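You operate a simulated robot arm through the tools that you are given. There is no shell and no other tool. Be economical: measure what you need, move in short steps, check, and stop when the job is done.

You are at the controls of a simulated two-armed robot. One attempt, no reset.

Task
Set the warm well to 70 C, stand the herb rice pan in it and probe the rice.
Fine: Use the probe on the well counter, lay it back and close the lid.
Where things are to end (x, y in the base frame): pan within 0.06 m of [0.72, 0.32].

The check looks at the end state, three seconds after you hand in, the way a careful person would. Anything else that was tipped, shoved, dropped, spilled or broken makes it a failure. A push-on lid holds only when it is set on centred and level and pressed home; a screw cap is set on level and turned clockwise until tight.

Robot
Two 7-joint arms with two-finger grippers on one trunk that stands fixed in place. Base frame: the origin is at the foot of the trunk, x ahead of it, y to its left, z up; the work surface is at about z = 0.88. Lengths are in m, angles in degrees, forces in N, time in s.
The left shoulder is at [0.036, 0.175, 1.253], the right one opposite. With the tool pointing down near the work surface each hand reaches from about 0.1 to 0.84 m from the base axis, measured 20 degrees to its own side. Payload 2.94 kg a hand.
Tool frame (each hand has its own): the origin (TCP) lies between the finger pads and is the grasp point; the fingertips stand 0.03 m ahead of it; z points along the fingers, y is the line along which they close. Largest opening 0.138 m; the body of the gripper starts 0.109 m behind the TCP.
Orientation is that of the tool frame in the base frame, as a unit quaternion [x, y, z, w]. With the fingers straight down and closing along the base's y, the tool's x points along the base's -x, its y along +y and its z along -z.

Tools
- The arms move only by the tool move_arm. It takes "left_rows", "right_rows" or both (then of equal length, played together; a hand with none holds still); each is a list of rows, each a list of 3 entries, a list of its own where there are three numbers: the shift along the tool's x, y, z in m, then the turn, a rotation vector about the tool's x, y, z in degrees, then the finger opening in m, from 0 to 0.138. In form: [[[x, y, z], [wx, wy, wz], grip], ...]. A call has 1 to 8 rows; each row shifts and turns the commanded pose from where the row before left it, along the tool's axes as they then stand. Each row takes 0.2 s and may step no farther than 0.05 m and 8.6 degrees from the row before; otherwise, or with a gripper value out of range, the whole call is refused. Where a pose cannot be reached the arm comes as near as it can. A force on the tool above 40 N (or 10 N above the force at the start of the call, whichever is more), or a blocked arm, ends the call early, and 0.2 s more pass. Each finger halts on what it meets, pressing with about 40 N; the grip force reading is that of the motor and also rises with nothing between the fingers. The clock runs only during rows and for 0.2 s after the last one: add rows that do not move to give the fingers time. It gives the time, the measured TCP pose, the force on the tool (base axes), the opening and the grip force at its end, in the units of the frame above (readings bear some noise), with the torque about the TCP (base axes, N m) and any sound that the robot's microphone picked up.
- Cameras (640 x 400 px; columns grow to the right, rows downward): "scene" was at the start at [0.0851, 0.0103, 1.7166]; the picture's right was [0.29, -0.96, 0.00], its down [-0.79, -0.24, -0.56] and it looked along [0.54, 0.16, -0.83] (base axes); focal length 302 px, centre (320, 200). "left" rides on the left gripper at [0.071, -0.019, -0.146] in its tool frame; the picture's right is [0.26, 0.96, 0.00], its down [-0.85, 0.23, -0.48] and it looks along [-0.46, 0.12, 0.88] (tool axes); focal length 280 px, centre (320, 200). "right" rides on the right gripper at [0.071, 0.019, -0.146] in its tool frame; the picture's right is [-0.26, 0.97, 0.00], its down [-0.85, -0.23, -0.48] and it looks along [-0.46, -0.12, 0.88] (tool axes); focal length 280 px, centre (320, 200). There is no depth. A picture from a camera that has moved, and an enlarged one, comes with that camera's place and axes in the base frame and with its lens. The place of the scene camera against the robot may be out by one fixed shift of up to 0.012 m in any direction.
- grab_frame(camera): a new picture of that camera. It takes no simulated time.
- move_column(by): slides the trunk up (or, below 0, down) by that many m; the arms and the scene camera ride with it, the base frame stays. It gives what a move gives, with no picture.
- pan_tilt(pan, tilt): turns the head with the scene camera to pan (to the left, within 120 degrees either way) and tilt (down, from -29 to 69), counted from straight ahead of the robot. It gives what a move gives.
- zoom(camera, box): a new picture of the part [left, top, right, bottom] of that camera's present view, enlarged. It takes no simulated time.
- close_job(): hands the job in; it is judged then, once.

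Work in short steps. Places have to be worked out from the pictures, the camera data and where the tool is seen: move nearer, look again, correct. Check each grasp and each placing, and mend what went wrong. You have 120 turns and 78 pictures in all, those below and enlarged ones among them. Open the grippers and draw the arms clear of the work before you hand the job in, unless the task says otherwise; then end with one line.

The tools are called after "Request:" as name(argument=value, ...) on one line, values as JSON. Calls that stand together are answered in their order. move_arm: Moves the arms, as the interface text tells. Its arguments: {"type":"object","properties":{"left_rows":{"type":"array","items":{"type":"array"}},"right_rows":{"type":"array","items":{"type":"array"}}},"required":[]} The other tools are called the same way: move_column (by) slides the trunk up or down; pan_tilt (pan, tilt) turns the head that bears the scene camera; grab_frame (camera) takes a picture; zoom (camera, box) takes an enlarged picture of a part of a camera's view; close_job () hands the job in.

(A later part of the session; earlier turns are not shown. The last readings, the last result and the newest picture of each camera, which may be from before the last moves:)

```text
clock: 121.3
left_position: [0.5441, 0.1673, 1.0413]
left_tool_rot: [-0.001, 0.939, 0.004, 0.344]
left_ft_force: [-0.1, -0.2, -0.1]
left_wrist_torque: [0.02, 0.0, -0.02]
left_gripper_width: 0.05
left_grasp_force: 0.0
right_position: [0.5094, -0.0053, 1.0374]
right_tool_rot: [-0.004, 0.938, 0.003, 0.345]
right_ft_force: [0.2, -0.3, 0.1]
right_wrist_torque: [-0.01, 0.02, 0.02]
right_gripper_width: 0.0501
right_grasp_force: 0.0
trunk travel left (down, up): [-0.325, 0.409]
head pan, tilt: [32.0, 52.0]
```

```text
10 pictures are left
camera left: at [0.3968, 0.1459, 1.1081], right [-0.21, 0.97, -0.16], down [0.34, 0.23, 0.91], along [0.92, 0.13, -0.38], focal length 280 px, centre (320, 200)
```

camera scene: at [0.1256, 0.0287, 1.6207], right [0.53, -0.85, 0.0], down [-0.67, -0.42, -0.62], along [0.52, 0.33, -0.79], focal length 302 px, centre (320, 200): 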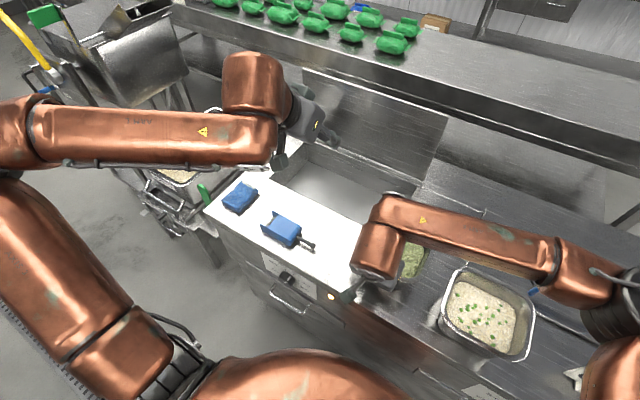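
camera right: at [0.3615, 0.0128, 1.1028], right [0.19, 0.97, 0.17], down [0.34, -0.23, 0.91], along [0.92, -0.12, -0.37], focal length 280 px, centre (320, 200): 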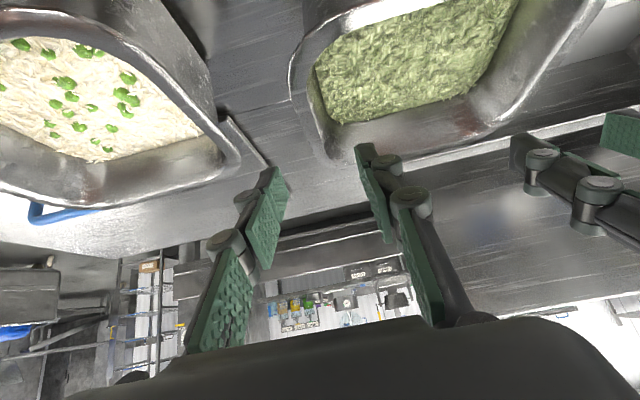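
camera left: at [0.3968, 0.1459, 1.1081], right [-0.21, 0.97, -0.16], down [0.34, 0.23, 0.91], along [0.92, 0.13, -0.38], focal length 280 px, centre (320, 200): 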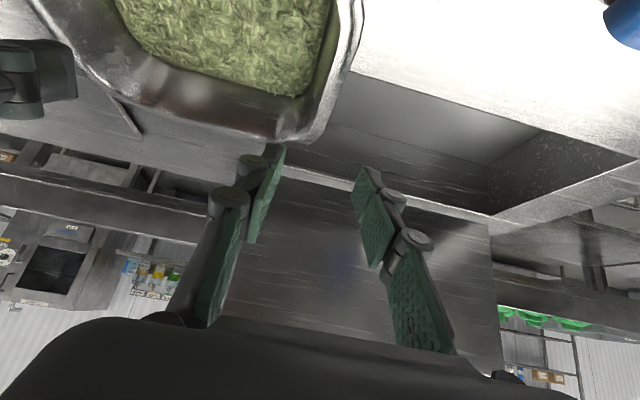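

Pan now spans y −0.004 to 0.166 with centre near (0.518, 0.081). I lower both hands onto the side walls, left towards the rear and right towards the front, so the load balances.

Request:
move_arm(left_rows=[[[0.0214, 0, 0.0172], [0, 0, 0], 0.05], [[0.0214, -0.001, 0.0172], [0, 0, 0], 0.05], [[0, 0, 0], [0, 0, 0], 0.05]], right_rows=[[[0.0254, 0.001, 0.0112], [0, 0, 0], 0.05], [[0.0254, 0.001, 0.0112], [0, 0, 0], 0.05], [[0, 0, 0], [0, 0, 0], 0.05]])

```text
clock: 122.1
left_position: [0.533, 0.1661, 0.9844]
left_tool_rot: [-0.001, 0.939, 0.004, 0.343]
left_ft_force: [0.1, -0.8, 0.1]
left_wrist_torque: [0.02, 0.01, 0.02]
left_gripper_width: 0.0501
left_grasp_force: 0.0
right_position: [0.4846, -0.0017, 0.9903]
right_tool_rot: [-0.004, 0.938, 0.003, 0.346]
right_ft_force: [0.1, -0.6, -0.5]
right_wrist_torque: [0.02, 0.03, -0.01]
right_gripper_width: 0.05
right_grasp_force: 0.1
trunk travel left (down, up): [-0.325, 0.409]
head pan, tilt: [32.0, 52.0]
```

No contact on the way down. I close both grippers.

Request:
move_arm(left_rows=[[[0, 0, 0], [0, 0, 0], 0.0], [[0, 0, 0], [0, 0, 0], 0.0], [[0, 0, 0], [0, 0, 0], 0.0], [[0, 0, 0], [0, 0, 0], 0.0], [[0, 0, 0], [0, 0, 0], 0.0]], right_rows=[[[0, 0, 0], [0, 0, 0], 0.0], [[0, 0, 0], [0, 0, 0], 0.0], [[0, 0, 0], [0, 0, 0], 0.0], [[0, 0, 0], [0, 0, 0], 0.0], [[0, 0, 0], [0, 0, 0], 0.0]])

Request:
grab_frame(camera="left")

```text
clock: 123.3
left_position: [0.5308, 0.1609, 0.9866]
left_tool_rot: [0.002, 0.94, -0.002, 0.342]
left_ft_force: [-10.9, -37.1, 0.3]
left_wrist_torque: [-1.39, -0.55, 0.1]
left_gripper_width: 0.0165
left_grasp_force: 40.0
right_position: [0.4855, 0.0009, 0.9892]
right_tool_rot: [-0.004, 0.938, 0.007, 0.348]
right_ft_force: [11.6, 36.0, 0.8]
right_wrist_torque: [1.38, -0.07, -0.05]
right_gripper_width: 0.0156
right_grasp_force: 39.9
trunk travel left (down, up): [-0.325, 0.409]
head pan, tilt: [32.0, 52.0]
```

```text
9 pictures are left
camera left: at [0.384, 0.1444, 1.0533], right [-0.2, 0.97, -0.17], down [0.35, 0.23, 0.91], along [0.92, 0.12, -0.38], focal length 280 px, centre (320, 200)
```

left: 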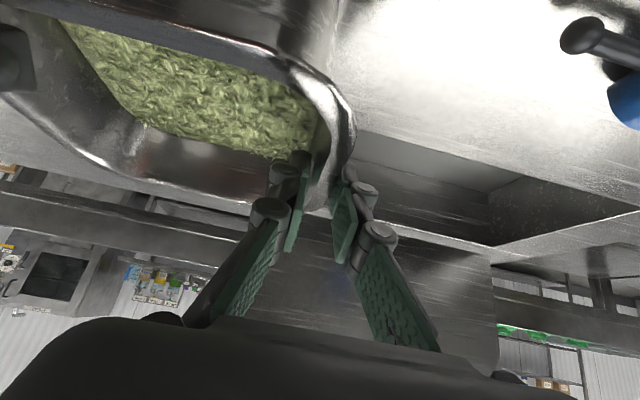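

Both walls are gripped, but the hands are pulling apart at about 37 N. I relieve that by moving them a few mm toward each other.

Request:
move_arm(left_rows=[[[0, -0.0045, 0], [0, 0, 0], 0.0], [[0, 0, 0], [0, 0, 0], 0.0]], right_rows=[[[0, 0.0025, 0], [0, 0, 0], 0.0], [[0, 0, 0], [0, 0, 0], 0.0]])

```text
clock: 123.9
left_position: [0.5324, 0.1622, 0.9857]
left_tool_rot: [-0.001, 0.94, 0.002, 0.342]
left_ft_force: [-10.2, -20.7, 4.3]
left_wrist_torque: [-1.26, 1.0, 0.21]
left_gripper_width: 0.0164
left_grasp_force: 40.0
right_position: [0.4852, 0.001, 0.9908]
right_tool_rot: [-0.003, 0.938, 0.003, 0.348]
right_ft_force: [10.6, 23.4, -0.4]
right_wrist_torque: [1.13, -0.98, -0.36]
right_gripper_width: 0.0156
right_grasp_force: 40.5
trunk travel left (down, up): [-0.325, 0.409]
head pan, tilt: [32.0, 52.0]
```

Forces are dropping. I relieve a bit more, then lift both together slowly by 2 cm and check.

Request:
move_arm(left_rows=[[[0.001, -0.005, -0.001], [0, 0, 0], 0.0], [[0, 0, 0], [0, 0, 0], 0.0], [[-0.0065, 0, -0.0076], [0, 0, 0], 0.0], [[-0.0065, 0, -0.0076], [0, 0, 0], 0.0], [[0, 0, 0], [0, 0, 0], 0.0]], right_rows=[[[-0.001, 0.005, 0.001], [0, 0, 0], 0.0], [[0, 0, 0], [0, 0, 0], 0.0], [[-0.0065, 0, -0.0076], [0, 0, 0], 0.0], [[-0.0065, 0, -0.0076], [0, 0, 0], 0.0], [[0, 0, 0], [0, 0, 0], 0.0]])

```text
clock: 125.1
left_position: [0.5321, 0.1566, 1.0077]
left_tool_rot: [0.0, 0.939, 0.002, 0.344]
left_ft_force: [1.5, -1.7, 2.5]
left_wrist_torque: [-0.21, -0.04, -0.13]
left_gripper_width: 0.0131
left_grasp_force: 39.3
right_position: [0.4873, 0.0064, 1.0107]
right_tool_rot: [-0.003, 0.938, 0.003, 0.346]
right_ft_force: [0.5, 0.9, 0.0]
right_wrist_torque: [0.01, 0.01, 0.01]
right_gripper_width: 0.0003
right_grasp_force: 28.7
trunk travel left (down, up): [-0.325, 0.409]
head pan, tilt: [32.0, 52.0]
```

The right gripper slipped off the rim, so the grip was too shallow. I look at the state.

Request:
grab_frame(camera="right")

```text
8 pictures are left
camera right: at [0.338, 0.0236, 1.0761], right [0.19, 0.97, 0.17], down [0.34, -0.23, 0.91], along [0.92, -0.12, -0.37], focal length 280 px, centre (320, 200)
```

right: 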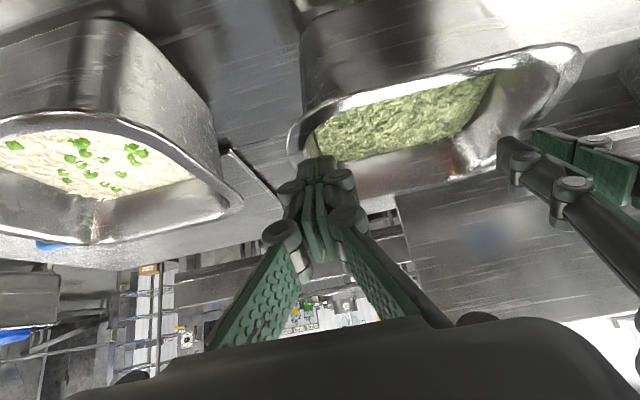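

The pan still stands level. I set the left hand back down, open both, and regrip about 2 cm deeper.

Request:
move_arm(left_rows=[[[0.013, 0, 0.0152], [0, 0, 0], 0.0], [[0, 0.002, 0], [0, 0, 0], 0.05], [[0, 0.002, 0], [0, 0, 0], 0.05], [[0.0, 0, 0.0], [0, 0, 0], 0.05], [[0.012, 0, 0.0125], [0, 0, 0], 0.05], [[0, 0, 0], [0, 0, 0], 0.05]], right_rows=[[[0, 0, 0], [0, 0, 0], 0.05], [[0, 0, 0], [0, 0, 0], 0.05], [[0, -0.004, 0], [0, 0, 0], 0.05], [[0.013, 0, 0.0152], [0, 0, 0], 0.05], [[0.013, 0, 0.0152], [0, 0, 0], 0.05], [[0, 0, 0], [0, 0, 0], 0.05]])

```text
clock: 125.4
left_position: [0.534, 0.1557, 1.0061]
left_tool_rot: [0.002, 0.936, 0.002, 0.352]
left_ft_force: [-9.8, 2.0, 17.0]
left_wrist_torque: [0.11, 0.9, -0.12]
left_gripper_width: 0.0142
left_grasp_force: 39.8
right_position: [0.4866, 0.0059, 1.0113]
right_tool_rot: [-0.004, 0.938, 0.003, 0.346]
right_ft_force: [0.4, -0.1, -0.5]
right_wrist_torque: [-0.04, 0.02, -0.02]
right_gripper_width: 0.025
right_grasp_force: 0.1
trunk travel left (down, up): [-0.325, 0.409]
head pan, tilt: [32.0, 52.0]
stopped in row 1 (left hand): the force on the tool passed its limit at 48 N (the readings are from after the stop); the commanded pose is now the measured one
```

The left hand is already sitting on the flange. I open both first, then lower.

Request:
move_arm(left_rows=[[[-0.003, 0, -0.004], [0, 0, 0], 0.05], [[0, 0.002, 0], [0, 0, 0], 0.05], [[0, 0.004, 0], [0, 0, 0], 0.05], [[0.013, 0, 0.0152], [0, 0, 0], 0.05], [[0.015, 0, 0.0172], [0, 0, 0], 0.05], [[0, 0, 0], [0, 0, 0], 0.05]], right_rows=[[[0, 0, 0], [0, 0, 0], 0.05], [[0, 0, 0], [0, 0, 0], 0.05], [[0, -0.004, 0], [0, 0, 0], 0.05], [[0.013, 0, 0.0152], [0, 0, 0], 0.05], [[0.014, 0, 0.0162], [0, 0, 0], 0.05], [[0, 0, 0], [0, 0, 0], 0.05]])

Request:
grab_frame(camera="right")

```text
clock: 126.8
left_position: [0.5348, 0.1625, 0.9678]
left_tool_rot: [0.0, 0.937, 0.003, 0.35]
left_ft_force: [0.1, 1.3, -0.7]
left_wrist_torque: [0.01, 0.01, -0.01]
left_gripper_width: 0.05
left_grasp_force: 0.1
right_position: [0.4885, 0.0016, 0.9673]
right_tool_rot: [-0.003, 0.938, 0.002, 0.346]
right_ft_force: [6.0, 0.0, 7.4]
right_wrist_torque: [0.29, 0.27, -0.21]
right_gripper_width: 0.0507
right_grasp_force: 0.3
trunk travel left (down, up): [-0.325, 0.409]
head pan, tilt: [32.0, 52.0]
```

```text
7 pictures are left
camera right: at [0.3401, 0.0188, 1.0327], right [0.19, 0.97, 0.17], down [0.34, -0.23, 0.91], along [0.92, -0.12, -0.37], focal length 280 px, centre (320, 200)
```

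right: 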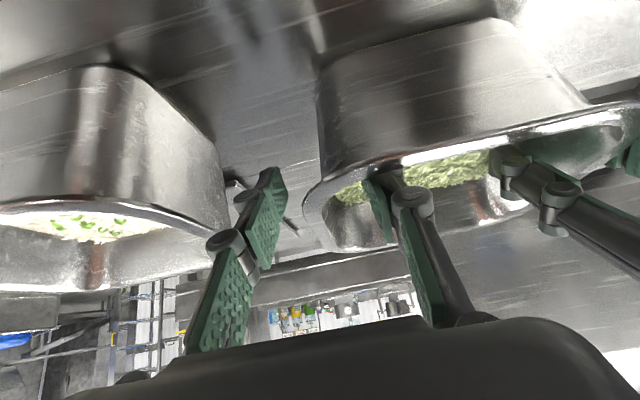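

Both pairs of fingers straddle the walls well below the rim; the right inner finger just touches the rice, so I raise it 3 mm and close both.

Request:
move_arm(left_rows=[[[0, 0, 0], [0, 0, 0], 0.0], [[0, 0, 0], [0, 0, 0], 0.0], [[0, -0.002, 0], [0, 0, 0], 0.0], [[0, -0.002, 0], [0, 0, 0], 0.0], [[0, 0, 0], [0, 0, 0], 0.0], [[0, 0, 0], [0, 0, 0], 0.0]], right_rows=[[[-0.002, 0, -0.0023], [0, 0, 0], 0.0], [[0, 0, 0], [0, 0, 0], 0.0], [[0, 0.002, 0], [0, 0, 0], 0.0], [[0, 0.002, 0], [0, 0, 0], 0.0], [[0, 0, 0], [0, 0, 0], 0.0], [[0, 0, 0], [0, 0, 0], 0.0]])

```text
clock: 128.2
left_position: [0.5355, 0.1607, 0.9687]
left_tool_rot: [-0.001, 0.937, 0.005, 0.35]
left_ft_force: [-7.4, 12.2, 7.7]
left_wrist_torque: [-1.5, 0.7, -0.7]
left_gripper_width: 0.0181
left_grasp_force: 40.1
right_position: [0.4872, 0.0041, 0.9711]
right_tool_rot: [-0.003, 0.938, 0.001, 0.346]
right_ft_force: [3.3, -14.7, -1.0]
right_wrist_torque: [1.2, 0.02, -0.33]
right_gripper_width: 0.0166
right_grasp_force: 39.8
trunk travel left (down, up): [-0.325, 0.409]
head pan, tilt: [32.0, 52.0]
```

Grip is deeper and the side forces are small. I lift 2 cm together and check.

Request:
move_arm(left_rows=[[[0, 0.001, 0], [0, 0, 0], 0.0], [[-0.0065, 0, -0.0076], [0, 0, 0], 0.0], [[-0.0065, 0, -0.0076], [0, 0, 0], 0.0], [[0, 0, 0], [0, 0, 0], 0.0], [[0, 0, 0], [0, 0, 0], 0.0]], right_rows=[[[0, -0.001, 0], [0, 0, 0], 0.0], [[-0.0065, 0, -0.0076], [0, 0, 0], 0.0], [[-0.0065, 0, -0.0076], [0, 0, 0], 0.0], [[0, 0, 0], [0, 0, 0], 0.0], [[0, 0, 0], [0, 0, 0], 0.0]])

```text
clock: 129.4
left_position: [0.5348, 0.1591, 0.986]
left_tool_rot: [0.0, 0.937, 0.004, 0.35]
left_ft_force: [4.6, 23.8, -6.2]
left_wrist_torque: [-1.22, -0.02, -0.17]
left_gripper_width: 0.0187
left_grasp_force: 39.7
right_position: [0.4872, 0.0044, 0.9922]
right_tool_rot: [-0.003, 0.938, 0.001, 0.345]
right_ft_force: [-4.4, -22.9, -4.3]
right_wrist_torque: [1.2, 0.26, -0.21]
right_gripper_width: 0.0165
right_grasp_force: 40.0
trunk travel left (down, up): [-0.325, 0.409]
head pan, tilt: [32.0, 52.0]
```

The pan is up (about 10 N shared) and the grips are steady. I lift a bit more and carry toward the well in even steps.

Request:
move_arm(left_rows=[[[-0.0131, 0.001, -0.0151], [0, 0, 0], 0.0], [[-0.0131, 0.001, -0.0151], [0, 0, 0], 0.0], [[-0.0185, 0.0299, 0.0161], [0, 0, 0], 0.0], [[-0.0185, 0.0299, 0.0161], [0, 0, 0], 0.0], [[-0.0185, 0.0299, 0.0161], [0, 0, 0], 0.0], [[-0.0185, 0.0299, 0.0161], [0, 0, 0], 0.0]], right_rows=[[[-0.013, -0.001, -0.0152], [0, 0, 0], 0.0], [[-0.013, -0.001, -0.0152], [0, 0, 0], 0.0], [[-0.0187, 0.0299, 0.0159], [0, 0, 0], 0.0], [[-0.0187, 0.0299, 0.0159], [0, 0, 0], 0.0], [[-0.0187, 0.0299, 0.0159], [0, 0, 0], 0.0], [[-0.0187, 0.0299, 0.0159], [0, 0, 0], 0.0]])

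```text
clock: 130.8
left_position: [0.6368, 0.2846, 1.0261]
left_tool_rot: [0.0, 0.938, 0.003, 0.348]
left_ft_force: [-0.5, 14.0, -5.3]
left_wrist_torque: [-1.5, 0.15, -0.55]
left_gripper_width: 0.0187
left_grasp_force: 40.8
right_position: [0.59, 0.1289, 1.0314]
right_tool_rot: [-0.004, 0.938, 0.002, 0.346]
right_ft_force: [0.4, -14.0, -7.5]
right_wrist_torque: [1.16, 0.13, -0.4]
right_gripper_width: 0.0163
right_grasp_force: 40.0
trunk travel left (down, up): [-0.325, 0.409]
head pan, tilt: [32.0, 52.0]
```

Steady. I carry the rest of the way above the well and take a scene picture.

Request:
move_arm(left_rows=[[[-0.0177, 0.0284, 0.0154], [0, 0, 0], 0.0], [[-0.0177, 0.0284, 0.0154], [0, 0, 0], 0.0], [[-0.0177, 0.0284, 0.0154], [0, 0, 0], 0.0], [[-0.0177, 0.0284, 0.0154], [0, 0, 0], 0.0], [[0, 0, 0], [0, 0, 0], 0.0]], right_rows=[[[-0.0179, 0.0284, 0.0153], [0, 0, 0], 0.0], [[-0.0179, 0.0284, 0.0153], [0, 0, 0], 0.0], [[-0.0179, 0.0284, 0.0153], [0, 0, 0], 0.0], [[-0.0179, 0.0284, 0.0153], [0, 0, 0], 0.0], [[0, 0, 0], [0, 0, 0], 0.0]])

Request:
grab_frame(camera="scene")

```text
clock: 132.0
left_position: [0.7263, 0.3927, 1.0293]
left_tool_rot: [0.0, 0.937, 0.004, 0.35]
left_ft_force: [0.1, 8.9, -3.2]
left_wrist_torque: [-1.32, 0.06, -0.24]
left_gripper_width: 0.0183
left_grasp_force: 39.5
right_position: [0.6772, 0.2373, 1.0331]
right_tool_rot: [-0.003, 0.939, 0.003, 0.345]
right_ft_force: [-1.1, -9.6, -5.8]
right_wrist_torque: [1.24, 0.2, -0.09]
right_gripper_width: 0.0168
right_grasp_force: 40.0
trunk travel left (down, up): [-0.325, 0.409]
head pan, tilt: [32.0, 52.0]
```

```text
6 pictures are left
camera scene: at [0.1263, 0.0275, 1.6208], right [0.53, -0.85, 0.0], down [-0.67, -0.42, -0.62], along [0.52, 0.33, -0.79], focal length 302 px, centre (320, 200)
```

scene: 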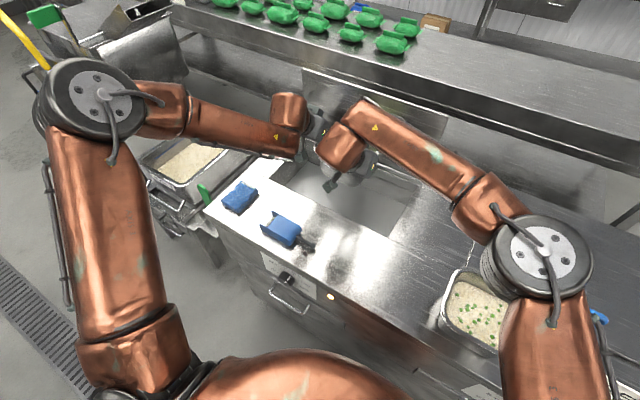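

Pan centre should be near (0.71, 0.315), within the well opening. I lower both together in small steps, with force stop as a guard.

Request:
move_arm(left_rows=[[[-0.0038, 0.002, 0.0033], [0, 0, 0], 0.0], [[0.0131, 0, 0.0151], [0, 0, 0], 0.0], [[0.0131, 0, 0.0151], [0, 0, 0], 0.0], [[0.0131, 0, 0.0151], [0, 0, 0], 0.0], [[0.0131, 0, 0.0151], [0, 0, 0], 0.0], [[0.0131, 0, 0.0151], [0, 0, 0], 0.0]], right_rows=[[[-0.0038, 0.002, 0.0033], [0, 0, 0], 0.0], [[0.013, 0, 0.0152], [0, 0, 0], 0.0], [[0.013, 0, 0.0152], [0, 0, 0], 0.0], [[0.013, 0, 0.0152], [0, 0, 0], 0.0], [[0.013, 0, 0.0152], [0, 0, 0], 0.0], [[0.013, 0, 0.0152], [0, 0, 0], 0.0]])

```text
clock: 133.4
left_position: [0.7316, 0.399, 0.9263]
left_tool_rot: [0.0, 0.937, 0.002, 0.35]
left_ft_force: [-2.7, -6.8, -5.6]
left_wrist_torque: [-1.47, 0.11, -0.2]
left_gripper_width: 0.0187
left_grasp_force: 40.0
right_position: [0.6829, 0.2449, 0.932]
right_tool_rot: [-0.005, 0.939, 0.003, 0.345]
right_ft_force: [3.0, 6.8, -6.1]
right_wrist_torque: [1.4, 0.15, 0.05]
right_gripper_width: 0.016
right_grasp_force: 39.5
trunk travel left (down, up): [-0.325, 0.409]
head pan, tilt: [32.0, 52.0]
```

Still free-hanging at z 0.93, with the pan about halfway into the well. I lower the rest in smaller steps until it touches the floor.

Request:
move_arm(left_rows=[[[0.0131, 0, 0.0151], [0, 0, 0], 0.0], [[0.0066, 0, 0.0076], [0, 0, 0], 0.0], [[0.0066, 0, 0.0076], [0, 0, 0], 0.0], [[0.0033, 0, 0.0038], [0, 0, 0], 0.0], [[0.0033, 0, 0.0038], [0, 0, 0], 0.0], [[0.0, 0, 0.0], [0, 0, 0], 0.0]], right_rows=[[[0.013, 0, 0.0152], [0, 0, 0], 0.0], [[0.0065, 0, 0.0076], [0, 0, 0], 0.0], [[0.0065, 0, 0.0076], [0, 0, 0], 0.0], [[0.0033, 0, 0.0038], [0, 0, 0], 0.0], [[0.0033, 0, 0.0038], [0, 0, 0], 0.0], [[0.0, 0, 0.0], [0, 0, 0], 0.0]])

```text
clock: 134.8
left_position: [0.7285, 0.3987, 0.8791]
left_tool_rot: [0.0, 0.937, 0.002, 0.35]
left_ft_force: [-2.1, -9.4, -6.7]
left_wrist_torque: [-1.46, -0.37, 0.04]
left_gripper_width: 0.0173
left_grasp_force: 40.2
left hand out of reach, approached as far as the arm can: row 5
right_position: [0.6828, 0.2425, 0.8821]
right_tool_rot: [-0.004, 0.939, 0.003, 0.344]
right_ft_force: [2.5, 8.9, -5.8]
right_wrist_torque: [1.5, 0.55, 0.04]
right_gripper_width: 0.0166
right_grasp_force: 40.1
trunk travel left (down, up): [-0.325, 0.409]
head pan, tilt: [32.0, 52.0]
```

The left arm hits its low limit just above the floor, with the weight still hanging. I lower the trunk by a centimetre for the rest.

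Request:
move_column(by=-0.01)

```text
clock: 135.4
left_position: [0.7292, 0.399, 0.8711]
left_tool_rot: [0.001, 0.937, 0.002, 0.35]
left_ft_force: [-3.6, -12.1, -6.1]
left_wrist_torque: [-1.46, -0.11, -0.02]
left_gripper_width: 0.017
left_grasp_force: 39.8
right_position: [0.6832, 0.2421, 0.8721]
right_tool_rot: [-0.004, 0.938, 0.002, 0.346]
right_ft_force: [2.4, 11.1, -6.0]
right_wrist_torque: [1.37, 0.37, 0.06]
right_gripper_width: 0.0171
right_grasp_force: 40.2
trunk travel left (down, up): [-0.315, 0.419]
head pan, tilt: [32.0, 52.0]
```

The load still hangs; another centimetre.

Request:
move_column(by=-0.01)

```text
clock: 136.0
left_position: [0.728, 0.3976, 0.8618]
left_tool_rot: [0.0, 0.937, 0.002, 0.35]
left_ft_force: [-5.1, -14.1, -4.4]
left_wrist_torque: [-1.51, 0.07, -0.07]
left_gripper_width: 0.0169
left_grasp_force: 40.0
right_position: [0.6807, 0.2413, 0.8621]
right_tool_rot: [-0.004, 0.938, 0.003, 0.347]
right_ft_force: [3.8, 14.5, -6.1]
right_wrist_torque: [1.44, 0.17, 0.01]
right_gripper_width: 0.0171
right_grasp_force: 39.8
trunk travel left (down, up): [-0.305, 0.429]
head pan, tilt: [32.0, 52.0]
```

Not down yet, so I continue in 1.5 cm steps.

Request:
move_column(by=-0.015)

```text
clock: 136.6
left_position: [0.7286, 0.398, 0.8541]
left_tool_rot: [0.0, 0.935, 0.003, 0.355]
left_ft_force: [6.5, -9.6, 16.2]
left_wrist_torque: [-1.63, -1.23, -0.09]
left_gripper_width: 0.0175
left_grasp_force: 39.9
right_position: [0.6842, 0.2395, 0.8551]
right_tool_rot: [-0.003, 0.936, 0.006, 0.351]
right_ft_force: [8.2, 18.7, 31.9]
right_wrist_torque: [1.73, -0.17, 0.13]
right_gripper_width: 0.0167
right_grasp_force: 40.6
trunk travel left (down, up): [-0.29, 0.444]
head pan, tilt: [32.0, 52.0]
```

Contact now, pushing up on both hands, so the pan has reached the floor. I ease the trunk up 6 mm to unload before releasing.

Request:
move_column(by=0.006)

Request:
grab_frame(camera="right")

```text
clock: 137.1
left_position: [0.7268, 0.3977, 0.8531]
left_tool_rot: [0.001, 0.937, 0.002, 0.35]
left_ft_force: [-4.6, -9.8, 15.8]
left_wrist_torque: [-1.58, 0.11, -0.18]
left_gripper_width: 0.0175
left_grasp_force: 40.4
right_position: [0.6825, 0.2392, 0.8554]
right_tool_rot: [-0.004, 0.937, 0.004, 0.348]
right_ft_force: [15.4, 17.2, 16.0]
right_wrist_torque: [1.58, -1.19, 0.0]
right_gripper_width: 0.0164
right_grasp_force: 40.2
trunk travel left (down, up): [-0.296, 0.438]
head pan, tilt: [32.0, 52.0]
```

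```text
5 pictures are left
camera right: at [0.5332, 0.2572, 0.92], right [0.19, 0.97, 0.17], down [0.34, -0.23, 0.91], along [0.92, -0.11, -0.37], focal length 280 px, centre (320, 200)
```

right: 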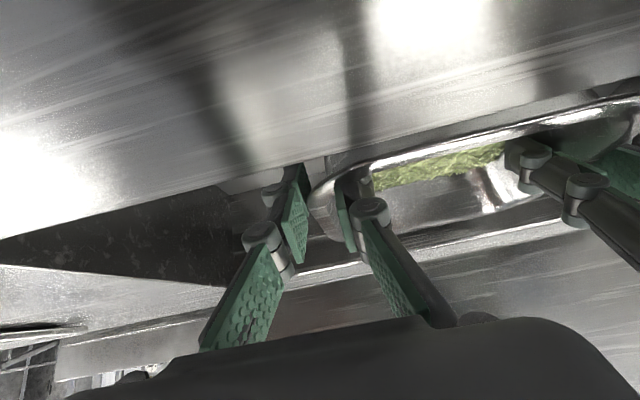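

The pan sits down in the well with its rim just below counter level. I open both grippers.

Request:
move_arm(left_rows=[[[0, 0, 0], [0, 0, 0], 0.05], [[0, 0, 0], [0, 0, 0], 0.05], [[0, 0, 0], [0, 0, 0], 0.05]], right_rows=[[[0, 0, 0], [0, 0, 0], 0.05], [[0, 0, 0], [0, 0, 0], 0.05], [[0, 0, 0], [0, 0, 0], 0.05]])

Request:
move_column(by=0.04)

```text
clock: 137.9
left_position: [0.7278, 0.3992, 0.8517]
left_tool_rot: [0.001, 0.937, 0.004, 0.349]
left_ft_force: [0.1, -0.3, -0.3]
left_wrist_torque: [0.02, 0.02, -0.01]
left_gripper_width: 0.0498
left_grasp_force: 0.0
right_position: [0.6811, 0.24, 0.8532]
right_tool_rot: [-0.004, 0.939, 0.001, 0.345]
right_ft_force: [-0.5, 0.5, -0.3]
right_wrist_torque: [-0.01, 0.01, -0.02]
right_gripper_width: 0.05
right_grasp_force: 0.1
trunk travel left (down, up): [-0.296, 0.438]
head pan, tilt: [32.0, 52.0]
```

```text
clock: 138.8
left_position: [0.7272, 0.4005, 0.8967]
left_tool_rot: [-0.001, 0.936, 0.004, 0.352]
left_ft_force: [0.3, -0.8, 0.0]
left_wrist_torque: [0.01, -0.02, -0.03]
left_gripper_width: 0.0504
left_grasp_force: 0.0
right_position: [0.6813, 0.2415, 0.8935]
right_tool_rot: [-0.004, 0.938, 0.002, 0.346]
right_ft_force: [0.4, -0.2, 0.1]
right_wrist_torque: [0.01, 0.0, 0.04]
right_gripper_width: 0.0499
right_grasp_force: 0.1
trunk travel left (down, up): [-0.336, 0.398]
head pan, tilt: [32.0, 52.0]
```

Both hands are clear of the pan. I raise both; the left then moves aside and the right heads back toward the probe, levelling.

Request:
move_arm(left_rows=[[[-0.029, 0, -0.0343], [0, 0, 0], 0.05], [[-0.029, 0, -0.0343], [0, 0, 0], 0.05], [[-0.029, 0, -0.0343], [0, 0, 0], 0.05], [[-0.029, 0, -0.0343], [0, 0, 0], 0.05], [[0, 0.03, -0.03], [0, 0, 0], 0.05], [[0, 0.03, -0.03], [0, 0, 0], 0.05], [[0, 0.03, -0.03], [0, 0, 0], 0.05], [[0, 0.03, -0.03], [0, 0, 0], 0.05]], right_rows=[[[-0.029, 0, -0.0343], [0, 0, 0], 0.05], [[-0.029, 0, -0.0343], [0, 0, 0], 0.05], [[-0.029, 0, -0.0343], [0, 0, 0], 0.05], [[-0.029, 0, -0.0343], [0, 0, 0], 0.05], [[0.022, 0, -0.02], [0, 8, 0], 0.08], [[0.028, 0, -0.015], [0, 8, 0], 0.08], [[0.032, 0, -0.01], [0, 8, 0], 0.08], [[0.034, 0, -0.005], [0, 8, 0], 0.08]])

Request:
move_arm(right_rows=[[[0.03, 0, 0], [0, 8.4, 0], 0.08], [[0.03, 0.02, 0], [0, 0, 8.5], 0.08], [[0, 0, 0], [0, 0, 8.5], 0.08], [[0, 0, 0], [0, 0, 8.5], 0.08], [[0, 0, 0], [0, 0, 8.5], 0.08], [[0, 0, 0], [0, 0, 8.5], 0.08], [[0, 0, 0], [0, 0, 8.5], 0.08], [[0, 0, 0], [0, 0, 8.5], 0.08]])

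Request:
move_arm(right_rows=[[[0, 0, 0], [0, 0, 8.5], 0.08], [[0, 0, 0], [0, 0, 8.5], 0.08], [[0, 0, 0], [0, 0, 8.5], 0.08], [[0, 0, 0], [0, 0, 5], 0.08]])

```text
clock: 140.6
left_position: [0.6442, 0.5143, 1.1642]
left_tool_rot: [0.0, 0.936, 0.003, 0.353]
left_ft_force: [-0.9, 0.4, -0.3]
left_wrist_torque: [0.0, -0.06, -0.04]
left_gripper_width: 0.0501
left_grasp_force: 0.1
right_position: [0.5529, 0.2402, 1.065]
right_tool_rot: [-0.005, 0.997, 0.001, 0.073]
right_ft_force: [0.0, 0.1, 0.6]
right_wrist_torque: [-0.03, 0.0, -0.01]
right_gripper_width: 0.0799
right_grasp_force: 0.1
trunk travel left (down, up): [-0.336, 0.398]
head pan, tilt: [32.0, 52.0]
```

```text
clock: 142.4
left_position: [0.6445, 0.5123, 1.1637]
left_tool_rot: [0.0, 0.936, 0.003, 0.353]
left_ft_force: [-1.1, 0.1, -1.1]
left_wrist_torque: [-0.03, 0.04, -0.02]
left_gripper_width: 0.05
left_grasp_force: 0.0
right_position: [0.4934, 0.2589, 1.059]
right_tool_rot: [0.493, 0.87, 0.002, 0.0]
right_ft_force: [0.2, -0.2, -0.5]
right_wrist_torque: [-0.01, 0.01, 0.0]
right_gripper_width: 0.0799
right_grasp_force: 0.0
trunk travel left (down, up): [-0.336, 0.398]
head pan, tilt: [32.0, 52.0]
```

```text
clock: 143.4
left_position: [0.6436, 0.5129, 1.1651]
left_tool_rot: [0.001, 0.936, 0.002, 0.352]
left_ft_force: [0.5, 0.0, 1.0]
left_wrist_torque: [0.01, 0.0, -0.01]
left_gripper_width: 0.0502
left_grasp_force: 0.0
right_position: [0.4936, 0.2598, 1.0596]
right_tool_rot: [0.705, 0.709, 0.001, 0.0]
right_ft_force: [-0.2, -0.3, 0.1]
right_wrist_torque: [0.03, -0.02, 0.01]
right_gripper_width: 0.0803
right_grasp_force: 0.0
trunk travel left (down, up): [-0.336, 0.398]
head pan, tilt: [32.0, 52.0]
```

The yaw worked. I move over the probe body and take one look.

Request:
move_arm(right_rows=[[[0.04, -0.0105, 0.02], [0, 0, 0], 0.09], [[0.04, -0.0105, 0.02], [0, 0, 0], 0.09], [[0.04, -0.0105, 0.02], [0, 0, 0], 0.09]])

Request:
grab_frame(camera="right")

```text
clock: 144.2
left_position: [0.6436, 0.5158, 1.1649]
left_tool_rot: [0.0, 0.936, 0.001, 0.353]
left_ft_force: [-0.2, -0.4, 0.1]
left_wrist_torque: [-0.07, -0.05, -0.06]
left_gripper_width: 0.0499
left_grasp_force: 0.1
right_position: [0.4611, 0.3714, 1.0011]
right_tool_rot: [0.704, 0.71, 0.001, 0.001]
right_ft_force: [-0.2, 0.9, 0.1]
right_wrist_torque: [-0.03, -0.07, -0.01]
right_gripper_width: 0.0902
right_grasp_force: 0.1
right hand out of reach, approached as far as the arm can: row 3
trunk travel left (down, up): [-0.336, 0.398]
head pan, tilt: [32.0, 52.0]
```

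```text
4 pictures are left
camera right: at [0.4794, 0.4417, 1.1472], right [0.97, -0.25, 0.0], down [-0.22, -0.85, 0.47], along [-0.12, -0.46, -0.88], focal length 280 px, centre (320, 200)
```

right: 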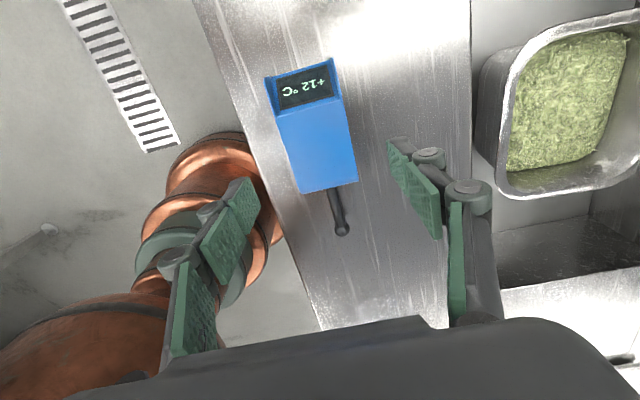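

Clear view: the probe body runs from y 0.33 to 0.425 at x≈0.459, and the pan is seated in the well. I descend over the body and close on it.

Request:
move_arm(right_rows=[[[-0.003, -0.001, 0.0395], [0, 0, 0], 0.09], [[-0.003, -0.001, 0.0385], [0, 0, 0], 0.09], [[0, 0, 0], [0, 0, 0], 0.04], [[0, 0, 0], [0, 0, 0], 0.04], [[0, 0, 0], [0, 0, 0], 0.04], [[0, 0, 0], [0, 0, 0], 0.04]])

```text
clock: 145.6
left_position: [0.6442, 0.513, 1.164]
left_tool_rot: [0.0, 0.936, 0.003, 0.353]
left_ft_force: [-0.7, 0.2, -0.3]
left_wrist_torque: [0.04, 0.0, 0.0]
left_gripper_width: 0.0497
left_grasp_force: 0.2
right_position: [0.4615, 0.3617, 0.9251]
right_tool_rot: [0.703, 0.711, 0.0, -0.001]
right_ft_force: [0.1, 1.1, 4.4]
right_wrist_torque: [0.08, 0.01, -0.05]
right_gripper_width: 0.0549
right_grasp_force: 40.4
trunk travel left (down, up): [-0.336, 0.398]
head pan, tilt: [32.0, 52.0]
```

The probe is held at 0.055 m. I lift it clear and start rotating it tip-down about x.

Request:
move_arm(right_rows=[[[0, 0, -0.03], [0, 0, 0], 0.04], [[0, 0, -0.04], [0, 0, 0], 0.04], [[0, 0, -0.04], [0, 0, 0], 0.04], [[0, 0, 0], [0, 8, 0], 0.04], [[0, 0, 0], [0, 8, 0], 0.04], [[0, 0, 0], [0, 8, 0], 0.04], [[0, 0, 0], [0, 8, 0], 0.04], [[0, 0, 0], [0, 8, 0], 0.04]])

```text
clock: 147.4
left_position: [0.6448, 0.5125, 1.1641]
left_tool_rot: [0.001, 0.936, 0.002, 0.353]
left_ft_force: [0.3, -0.4, 0.0]
left_wrist_torque: [0.0, 0.03, -0.01]
left_gripper_width: 0.0501
left_grasp_force: 0.0
right_position: [0.461, 0.362, 1.038]
right_tool_rot: [0.661, 0.667, 0.243, -0.244]
right_ft_force: [-0.3, -0.8, -1.0]
right_wrist_torque: [-0.03, 0.01, 0.01]
right_gripper_width: 0.055
right_grasp_force: 39.5
trunk travel left (down, up): [-0.336, 0.398]
head pan, tilt: [32.0, 52.0]
```

Rotation is holding position. I finish to 60° and move over the pan.

Request:
move_arm(right_rows=[[[0, 0, 0], [0, 8, 0], 0.04], [[0, 0, 0], [0, 8, 0], 0.04], [[0, 0, 0], [0, 4, 0], 0.04], [[-0.0104, 0.0458, -0.0028], [0, 0, 0], 0.04], [[-0.0104, 0.0458, -0.0028], [0, 0, 0], 0.04], [[-0.0104, 0.0458, -0.0028], [0, 0, 0], 0.04], [[-0.0104, 0.0458, -0.0028], [0, 0, 0], 0.04], [[-0.0104, 0.0458, -0.0028], [0, 0, 0], 0.04]])

Request:
grab_frame(camera="right")

```text
clock: 149.2
left_position: [0.6451, 0.5139, 1.164]
left_tool_rot: [0.0, 0.936, 0.002, 0.352]
left_ft_force: [-0.4, 0.6, -0.2]
left_wrist_torque: [-0.05, 0.02, 0.01]
left_gripper_width: 0.05
left_grasp_force: 0.1
right_position: [0.6909, 0.3301, 0.9971]
right_tool_rot: [0.609, 0.615, 0.353, -0.355]
right_ft_force: [0.9, 0.7, -0.6]
right_wrist_torque: [-0.02, 0.02, 0.02]
right_gripper_width: 0.0546
right_grasp_force: 40.2
trunk travel left (down, up): [-0.336, 0.398]
head pan, tilt: [32.0, 52.0]
```

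```text
3 pictures are left
camera right: at [0.7116, 0.2386, 1.1307], right [0.97, -0.12, -0.23], down [-0.22, -0.84, -0.5], along [-0.13, 0.53, -0.84], focal length 280 px, centre (320, 200)
```

right: 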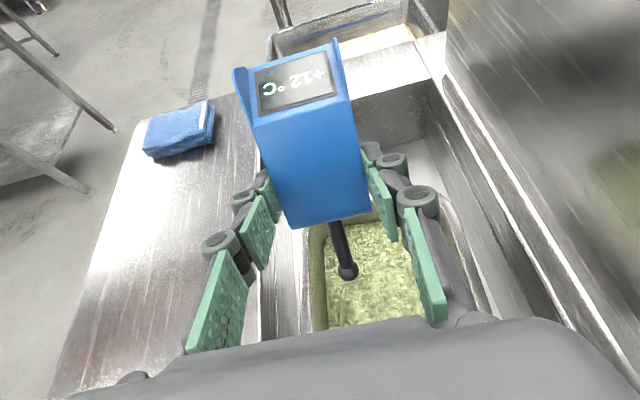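

The tip hangs over the rice, about 4 cm inside the pan's front wall. I lower it straight into the rice.

Request:
move_arm(right_rows=[[[-0.0303, 0, 0.0175], [0, 0, 0], 0.04], [[-0.0303, 0, 0.0175], [0, 0, 0], 0.04], [[-0.0173, 0, 0.01], [0, 0, 0], 0.04], [[-0.0087, 0, 0.005], [0, 0, 0], 0.04], [[0, 0, 0], [0, 0, 0], 0.04], [[0, 0, 0], [0, 0, 0], 0.04], [[0, 0, 0], [0, 0, 0], 0.04], [[0, 0, 0], [0, 0, 0], 0.04]])

Request:
move_arm(right_rows=[[[0, 0, 0], [0, 0, 0], 0.04], [[0, 0, 0], [0, 0, 0], 0.04], [[0, 0, 0], [0, 0, 0], 0.04], [[0, 0, 0], [0, 0, 0], 0.04], [[0, 0, 0], [0, 0, 0], 0.04], [[0, 0, 0], [0, 0, 0], 0.04], [[0, 0, 0], [0, 0, 0], 0.04], [[0, 0, 0], [0, 0, 0], 0.04]])

Request:
grab_frame(camera="right")

```text
clock: 151.0
left_position: [0.6451, 0.5131, 1.1644]
left_tool_rot: [0.001, 0.936, 0.003, 0.353]
left_ft_force: [-0.6, 0.1, -0.4]
left_wrist_torque: [0.01, -0.01, 0.01]
left_gripper_width: 0.0501
left_grasp_force: 0.0
right_position: [0.6898, 0.3266, 0.897]
right_tool_rot: [0.609, 0.616, 0.352, -0.355]
right_ft_force: [-0.2, 0.3, -0.1]
right_wrist_torque: [-0.03, 0.02, -0.01]
right_gripper_width: 0.0546
right_grasp_force: 40.0
trunk travel left (down, up): [-0.336, 0.398]
head pan, tilt: [32.0, 52.0]
```

```text
clock: 152.8
left_position: [0.6442, 0.5121, 1.1657]
left_tool_rot: [0.001, 0.936, 0.002, 0.353]
left_ft_force: [-0.5, -1.1, 0.7]
left_wrist_torque: [0.02, -0.01, 0.0]
left_gripper_width: 0.0498
left_grasp_force: 0.0
right_position: [0.6903, 0.3266, 0.8975]
right_tool_rot: [0.609, 0.615, 0.353, -0.355]
right_ft_force: [0.5, 0.8, -1.8]
right_wrist_torque: [-0.04, 0.0, 0.02]
right_gripper_width: 0.0549
right_grasp_force: 40.5
trunk travel left (down, up): [-0.336, 0.398]
head pan, tilt: [32.0, 52.0]
```

```text
2 pictures are left
camera right: at [0.7106, 0.2357, 1.0314], right [0.97, -0.12, -0.23], down [-0.22, -0.84, -0.5], along [-0.13, 0.53, -0.84], focal length 280 px, centre (320, 200)
```

right: 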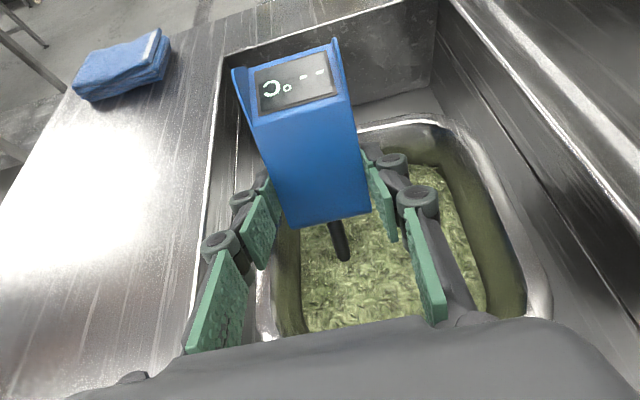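

The ball is in the rice and the display shows "-- °C", still measuring. I hold still for several seconds so it can settle.

Request:
move_arm(right_rows=[[[0, 0, 0], [0, 0, 0], 0.04], [[0, 0, 0], [0, 0, 0], 0.04], [[0, 0, 0], [0, 0, 0], 0.04], [[0, 0, 0], [0, 0, 0], 0.04], [[0, 0, 0], [0, 0, 0], 0.04], [[0, 0, 0], [0, 0, 0], 0.04], [[0, 0, 0], [0, 0, 0], 0.04], [[0, 0, 0], [0, 0, 0], 0.04]])

Request:
move_arm(right_rows=[[[0, 0, 0], [0, 0, 0], 0.04], [[0, 0, 0], [0, 0, 0], 0.04], [[0, 0, 0], [0, 0, 0], 0.04], [[0, 0, 0], [0, 0, 0], 0.04], [[0, 0, 0], [0, 0, 0], 0.04], [[0, 0, 0], [0, 0, 0], 0.04], [[0, 0, 0], [0, 0, 0], 0.04], [[0, 0, 0], [0, 0, 0], 0.04]])

Request:
move_arm(right_rows=[[[0, 0, 0], [0, 0, 0], 0.04], [[0, 0, 0], [0, 0, 0], 0.04], [[0, 0, 0], [0, 0, 0], 0.04], [[0, 0, 0], [0, 0, 0], 0.04], [[0, 0, 0], [0, 0, 0], 0.04], [[0, 0, 0], [0, 0, 0], 0.04], [[0, 0, 0], [0, 0, 0], 0.04], [[0, 0, 0], [0, 0, 0], 0.04]])

Request:
move_arm(right_rows=[[[0, 0, 0], [0, 0, 0], 0.04], [[0, 0, 0], [0, 0, 0], 0.04], [[0, 0, 0], [0, 0, 0], 0.04], [[0, 0, 0], [0, 0, 0], 0.04], [[0, 0, 0], [0, 0, 0], 0.04], [[0, 0, 0], [0, 0, 0], 0.04], [[0, 0, 0], [0, 0, 0], 0.04], [[0, 0, 0], [0, 0, 0], 0.04]])

Request:
zoom(camera="right", box=[180, 20, 480, 300])

```text
clock: 154.6
left_position: [0.6445, 0.5124, 1.1646]
left_tool_rot: [0.001, 0.936, 0.003, 0.352]
left_ft_force: [0.0, 0.6, 0.0]
left_wrist_torque: [-0.02, -0.03, 0.0]
left_gripper_width: 0.05
left_grasp_force: 0.1
right_position: [0.6909, 0.3271, 0.8979]
right_tool_rot: [0.609, 0.615, 0.353, -0.356]
right_ft_force: [0.0, 0.1, -0.5]
right_wrist_torque: [-0.03, 0.04, 0.02]
right_gripper_width: 0.0551
right_grasp_force: 40.2
trunk travel left (down, up): [-0.336, 0.398]
head pan, tilt: [32.0, 52.0]
```

```text
clock: 156.4
left_position: [0.6453, 0.513, 1.1644]
left_tool_rot: [0.0, 0.936, 0.003, 0.353]
left_ft_force: [0.2, 0.5, 0.0]
left_wrist_torque: [-0.02, -0.01, 0.0]
left_gripper_width: 0.05
left_grasp_force: 0.1
right_position: [0.6895, 0.3271, 0.897]
right_tool_rot: [0.609, 0.615, 0.353, -0.355]
right_ft_force: [0.5, 0.8, -1.8]
right_wrist_torque: [0.0, 0.01, -0.03]
right_gripper_width: 0.0549
right_grasp_force: 40.6
trunk travel left (down, up): [-0.336, 0.398]
head pan, tilt: [32.0, 52.0]
```

```text
clock: 158.2
left_position: [0.6457, 0.5129, 1.1661]
left_tool_rot: [0.0, 0.936, 0.003, 0.353]
left_ft_force: [-0.2, -0.8, -1.1]
left_wrist_torque: [0.0, 0.01, 0.02]
left_gripper_width: 0.0499
left_grasp_force: 0.1
right_position: [0.6907, 0.327, 0.8965]
right_tool_rot: [0.609, 0.615, 0.353, -0.356]
right_ft_force: [-1.1, 1.1, -1.8]
right_wrist_torque: [-0.04, -0.01, -0.01]
right_gripper_width: 0.055
right_grasp_force: 40.3
trunk travel left (down, up): [-0.336, 0.398]
head pan, tilt: [32.0, 52.0]
```

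```text
clock: 160.0
left_position: [0.645, 0.5126, 1.1641]
left_tool_rot: [0.001, 0.936, 0.003, 0.353]
left_ft_force: [-0.2, 0.8, -0.2]
left_wrist_torque: [-0.02, -0.01, -0.02]
left_gripper_width: 0.0499
left_grasp_force: 0.1
right_position: [0.691, 0.3273, 0.8973]
right_tool_rot: [0.609, 0.615, 0.353, -0.355]
right_ft_force: [0.0, -0.5, 0.2]
right_wrist_torque: [-0.06, 0.03, 0.02]
right_gripper_width: 0.0551
right_grasp_force: 40.3
trunk travel left (down, up): [-0.336, 0.398]
head pan, tilt: [32.0, 52.0]
```

```text
1.43 times, centred on (330, 160) of right
camera zoom: at [0.7106, 0.2357, 1.0314], right [0.97, -0.12, -0.23], down [-0.22, -0.84, -0.5], along [-0.13, 0.53, -0.84], focal length 401 px, centre (306, 257)
```

zoom: 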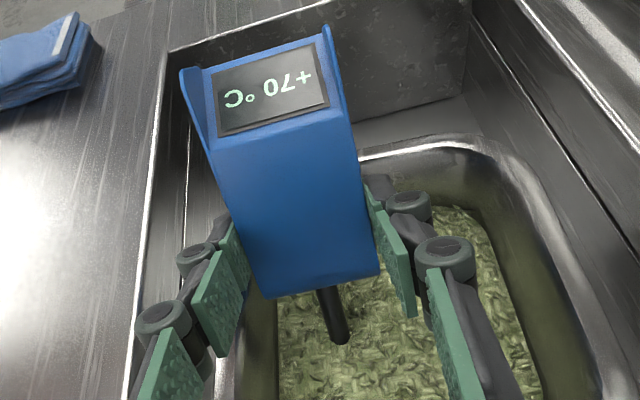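

The probe reads +70 °C. I withdraw it straight up, and retrace the path back to the counter.

Request:
move_arm(right_rows=[[[0.0303, 0, -0.0175], [0, 0, 0], 0.04], [[0.0303, 0, -0.0175], [0, 0, 0], 0.04], [[0.026, 0, -0.015], [0, 0, 0], 0.04], [[0.0104, -0.0458, 0.0028], [0, 0, 0], 0.04], [[0.0104, -0.0458, 0.0028], [0, 0, 0], 0.04], [[0.0104, -0.0458, 0.0028], [0, 0, 0], 0.04], [[0.0104, -0.0458, 0.0028], [0, 0, 0], 0.04], [[0.0104, -0.0458, 0.0028], [0, 0, 0], 0.04]])

Request:
move_arm(right_rows=[[[0, 0, 0], [0, -8, 0], 0.04], [[0, 0, 0], [0, -8, 0], 0.04], [[0, 0, 0], [0, -8, 0], 0.04], [[0, 0, 0], [0, -8, 0], 0.04], [[0, 0, 0], [0, -8, 0], 0.04], [[0, 0, 0], [0, -8, 0], 0.04], [[0, 0, 0], [0, -8, 0], 0.04], [[0, 0, 0], [0, -4, 0], 0.04]])

```text
clock: 161.8
left_position: [0.6431, 0.5138, 1.1649]
left_tool_rot: [0.0, 0.936, 0.003, 0.353]
left_ft_force: [0.3, 0.3, -0.5]
left_wrist_torque: [-0.02, -0.02, -0.03]
left_gripper_width: 0.0503
left_grasp_force: 0.1
right_position: [0.4588, 0.3623, 1.0366]
right_tool_rot: [0.61, 0.614, 0.354, -0.354]
right_ft_force: [0.4, -0.2, -0.6]
right_wrist_torque: [-0.02, 0.01, -0.01]
right_gripper_width: 0.0549
right_grasp_force: 40.0
trunk travel left (down, up): [-0.336, 0.398]
head pan, tilt: [32.0, 52.0]
```

```text
clock: 163.6
left_position: [0.6434, 0.5139, 1.166]
left_tool_rot: [-0.001, 0.936, 0.002, 0.352]
left_ft_force: [0.1, -0.2, -0.3]
left_wrist_torque: [-0.02, -0.01, -0.03]
left_gripper_width: 0.0501
left_grasp_force: 0.1
right_position: [0.4595, 0.363, 1.036]
right_tool_rot: [0.703, 0.711, 0.0, 0.0]
right_ft_force: [0.1, -1.0, -2.0]
right_wrist_torque: [-0.01, 0.01, -0.02]
right_gripper_width: 0.0552
right_grasp_force: 39.8
trunk travel left (down, up): [-0.336, 0.398]
head pan, tilt: [32.0, 52.0]
```

The probe is level again above its spot. I lower it to the original height.

Request:
move_arm(right_rows=[[[0, 0, 0.04], [0, 0, 0], 0.04], [[0, 0, 0.04], [0, 0, 0], 0.04], [[0, 0, 0.02], [0, 0, 0], 0.04], [[0, 0, 0.008], [0, 0, 0], 0.04], [[0, 0, 0.003], [0, 0, 0], 0.04], [[0, 0, 0], [0, 0, 0], 0.04]])

```text
clock: 165.0
left_position: [0.6456, 0.5131, 1.1652]
left_tool_rot: [-0.001, 0.935, 0.004, 0.353]
left_ft_force: [0.0, -0.7, -0.3]
left_wrist_torque: [0.0, -0.02, 0.03]
left_gripper_width: 0.0499
left_grasp_force: 0.0
right_position: [0.4591, 0.363, 0.9271]
right_tool_rot: [0.706, 0.709, 0.002, -0.001]
right_ft_force: [0.8, 0.0, 12.5]
right_wrist_torque: [0.99, 0.24, -0.02]
right_gripper_width: 0.0551
right_grasp_force: 40.7
trunk travel left (down, up): [-0.336, 0.398]
head pan, tilt: [32.0, 52.0]
```

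It rests on the counter, tail touching first. I open the gripper and rise straight up.

Request:
move_arm(right_rows=[[[0, 0, -0.001], [0, 0, 0], 0.06], [[0, 0, 0], [0, 0, 0], 0.09], [[0, 0, 0], [0, 0, 0], 0.09], [[0, 0, 0], [0, 0, 0], 0.09], [[0, 0, -0.04], [0, 0, 0], 0.09], [[0, 0, -0.04], [0, 0, 0], 0.09], [[0, 0, -0.04], [0, 0, 0], 0.09]])

```text
clock: 166.6
left_position: [0.6443, 0.5127, 1.1649]
left_tool_rot: [0.0, 0.936, 0.002, 0.352]
left_ft_force: [-0.7, 0.5, -0.3]
left_wrist_torque: [-0.01, -0.01, 0.03]
left_gripper_width: 0.0501
left_grasp_force: 0.1
right_position: [0.4588, 0.362, 1.048]
right_tool_rot: [0.704, 0.71, 0.001, 0.0]
right_ft_force: [-0.7, -0.6, 0.7]
right_wrist_torque: [-0.02, -0.04, 0.0]
right_gripper_width: 0.09
right_grasp_force: 0.0
trunk travel left (down, up): [-0.336, 0.398]
head pan, tilt: [32.0, 52.0]
```

The probe is laid back. I withdraw the right hand to the right, and raise and pitch the left hand to reach over the lid's top edge.

Request:
move_arm(right_rows=[[[-0.045, 0, -0.01], [0, 0, 0], 0.09], [[-0.045, 0, -0.01], [0, 0, 0], 0.09], [[-0.045, 0, -0.01], [0, 0, 0], 0.09], [[-0.045, 0, -0.01], [0, 0, 0], 0.09], [[-0.045, 0, -0.01], [0, 0, 0], 0.09], [[-0.045, -0.01, 0], [0, 0, 0], 0.09], [[-0.045, -0.01, 0], [0, 0, 0], 0.09], [[-0.045, -0.01, 0], [0, 0, 0], 0.09]], left_rows=[[[0, 0, 0], [0, -8.5, 0], 0.0], [[0, 0, 0], [0, -8.5, 0], 0.0], [[-0.0339, -0.02, 0.026], [0, 0, 0], 0.0], [[-0.0339, -0.02, 0.026], [0, 0, 0], 0.0], [[-0.0339, -0.02, 0.026], [0, 0, 0], 0.0], [[-0.0339, -0.02, 0.026], [0, 0, 0], 0.0], [[0, 0, 0], [0, 0, 0], 0.0], [[0, 0, 0], [0, 0, 0], 0.0]])

```text
clock: 168.4
left_position: [0.8055, 0.4386, 1.2288]
left_tool_rot: [0.001, 0.873, 0.003, 0.487]
left_ft_force: [-0.4, 0.1, -0.2]
left_wrist_torque: [0.03, 0.02, 0.02]
left_gripper_width: 0.0
left_grasp_force: 27.9
right_position: [0.4326, -0.002, 1.0979]
right_tool_rot: [0.705, 0.71, 0.001, -0.001]
right_ft_force: [-0.1, -0.3, 0.1]
right_wrist_torque: [0.06, 0.02, -0.01]
right_gripper_width: 0.0898
right_grasp_force: 0.2
trunk travel left (down, up): [-0.336, 0.398]
head pan, tilt: [32.0, 52.0]
```

Reach is good. I extend forward over the lid's edge.

Request:
move_arm(left_rows=[[[-0.0186, 0, 0.0297], [0, 0, 0], 0.0], [[-0.0186, 0, 0.0297], [0, 0, 0], 0.0], [[-0.0186, 0, 0.0297], [0, 0, 0], 0.0]])

```text
clock: 169.2
left_position: [0.8672, 0.4403, 1.2279]
left_tool_rot: [0.001, 0.873, 0.004, 0.488]
left_ft_force: [-0.2, -1.0, 1.0]
left_wrist_torque: [0.08, 0.06, 0.04]
left_gripper_width: 0.0
left_grasp_force: 28.1
left hand out of reach, approached as far as the arm can: row 2, 3
right_position: [0.4313, -0.0008, 1.098]
right_tool_rot: [0.704, 0.71, 0.002, 0.0]
right_ft_force: [0.6, -0.5, 0.0]
right_wrist_torque: [0.05, -0.04, 0.0]
right_gripper_width: 0.0899
right_grasp_force: 0.0
trunk travel left (down, up): [-0.336, 0.398]
head pan, tilt: [32.0, 52.0]
```

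The hand can't get far enough with closed fingers. With the fingers opened along x, the far finger reaches over behind the lid's edge, so I back off, turn the hand about its own axis by 90° and ease the pitch.

Request:
move_arm(left_rows=[[[0.0212, -0.01, -0.0339], [0, 0, 0], 0.03], [[0.0212, -0.01, -0.0339], [0, 0, 0], 0.06], [[0, 0, 0], [0, 0, -8.5], 0.06], [[0, 0, 0], [0, 0, -8.5], 0.06], [[0, 0, 0], [0, 0, -8.5], 0.06], [[0, 0, 0], [0, 0, -8.5], 0.06], [[0, 0, 0], [0, 0, -8.5], 0.06], [[0, 0, 0], [0, 0, -8.5], 0.06]])

Request:
move_arm(left_rows=[[[0, 0, 0], [0, 0, -8.5], 0.06], [[0, 0, 0], [0, 0, -8.5], 0.06], [[0, 0, 0], [0, 0, -8.5], 0.06], [[0, 0, 0], [0, 0, -8.5], 0.06], [[0, 0, 0], [0, 0, -5], 0.06], [[0, 0, 0], [-8, 0, 0], 0.06], [[0, 0, 0], [-8, 0, 0], 0.06], [[0, 0, 0], [0, 0, 0], 0.06]])

```text
clock: 171.0
left_position: [0.7886, 0.4187, 1.227]
left_tool_rot: [-0.376, 0.788, -0.209, 0.441]
left_ft_force: [0.1, -0.4, -0.1]
left_wrist_torque: [0.01, -0.01, -0.01]
left_gripper_width: 0.0603
left_grasp_force: 0.0
right_position: [0.4331, -0.0008, 1.0971]
right_tool_rot: [0.704, 0.71, 0.001, 0.0]
right_ft_force: [0.3, 0.0, 0.0]
right_wrist_torque: [0.02, 0.0, -0.01]
right_gripper_width: 0.0899
right_grasp_force: 0.1
trunk travel left (down, up): [-0.336, 0.398]
head pan, tilt: [32.0, 52.0]
```

```text
clock: 172.8
left_position: [0.7886, 0.4182, 1.2269]
left_tool_rot: [0.659, -0.659, 0.253, -0.257]
left_ft_force: [-0.8, 0.1, 0.2]
left_wrist_torque: [0.04, 0.03, 0.01]
left_gripper_width: 0.0599
left_grasp_force: 0.0
right_position: [0.4321, -0.0001, 1.098]
right_tool_rot: [0.704, 0.71, 0.002, -0.001]
right_ft_force: [-0.5, 0.2, 0.1]
right_wrist_torque: [0.02, -0.05, -0.02]
right_gripper_width: 0.0902
right_grasp_force: 0.0
trunk travel left (down, up): [-0.336, 0.398]
head pan, tilt: [32.0, 52.0]
```

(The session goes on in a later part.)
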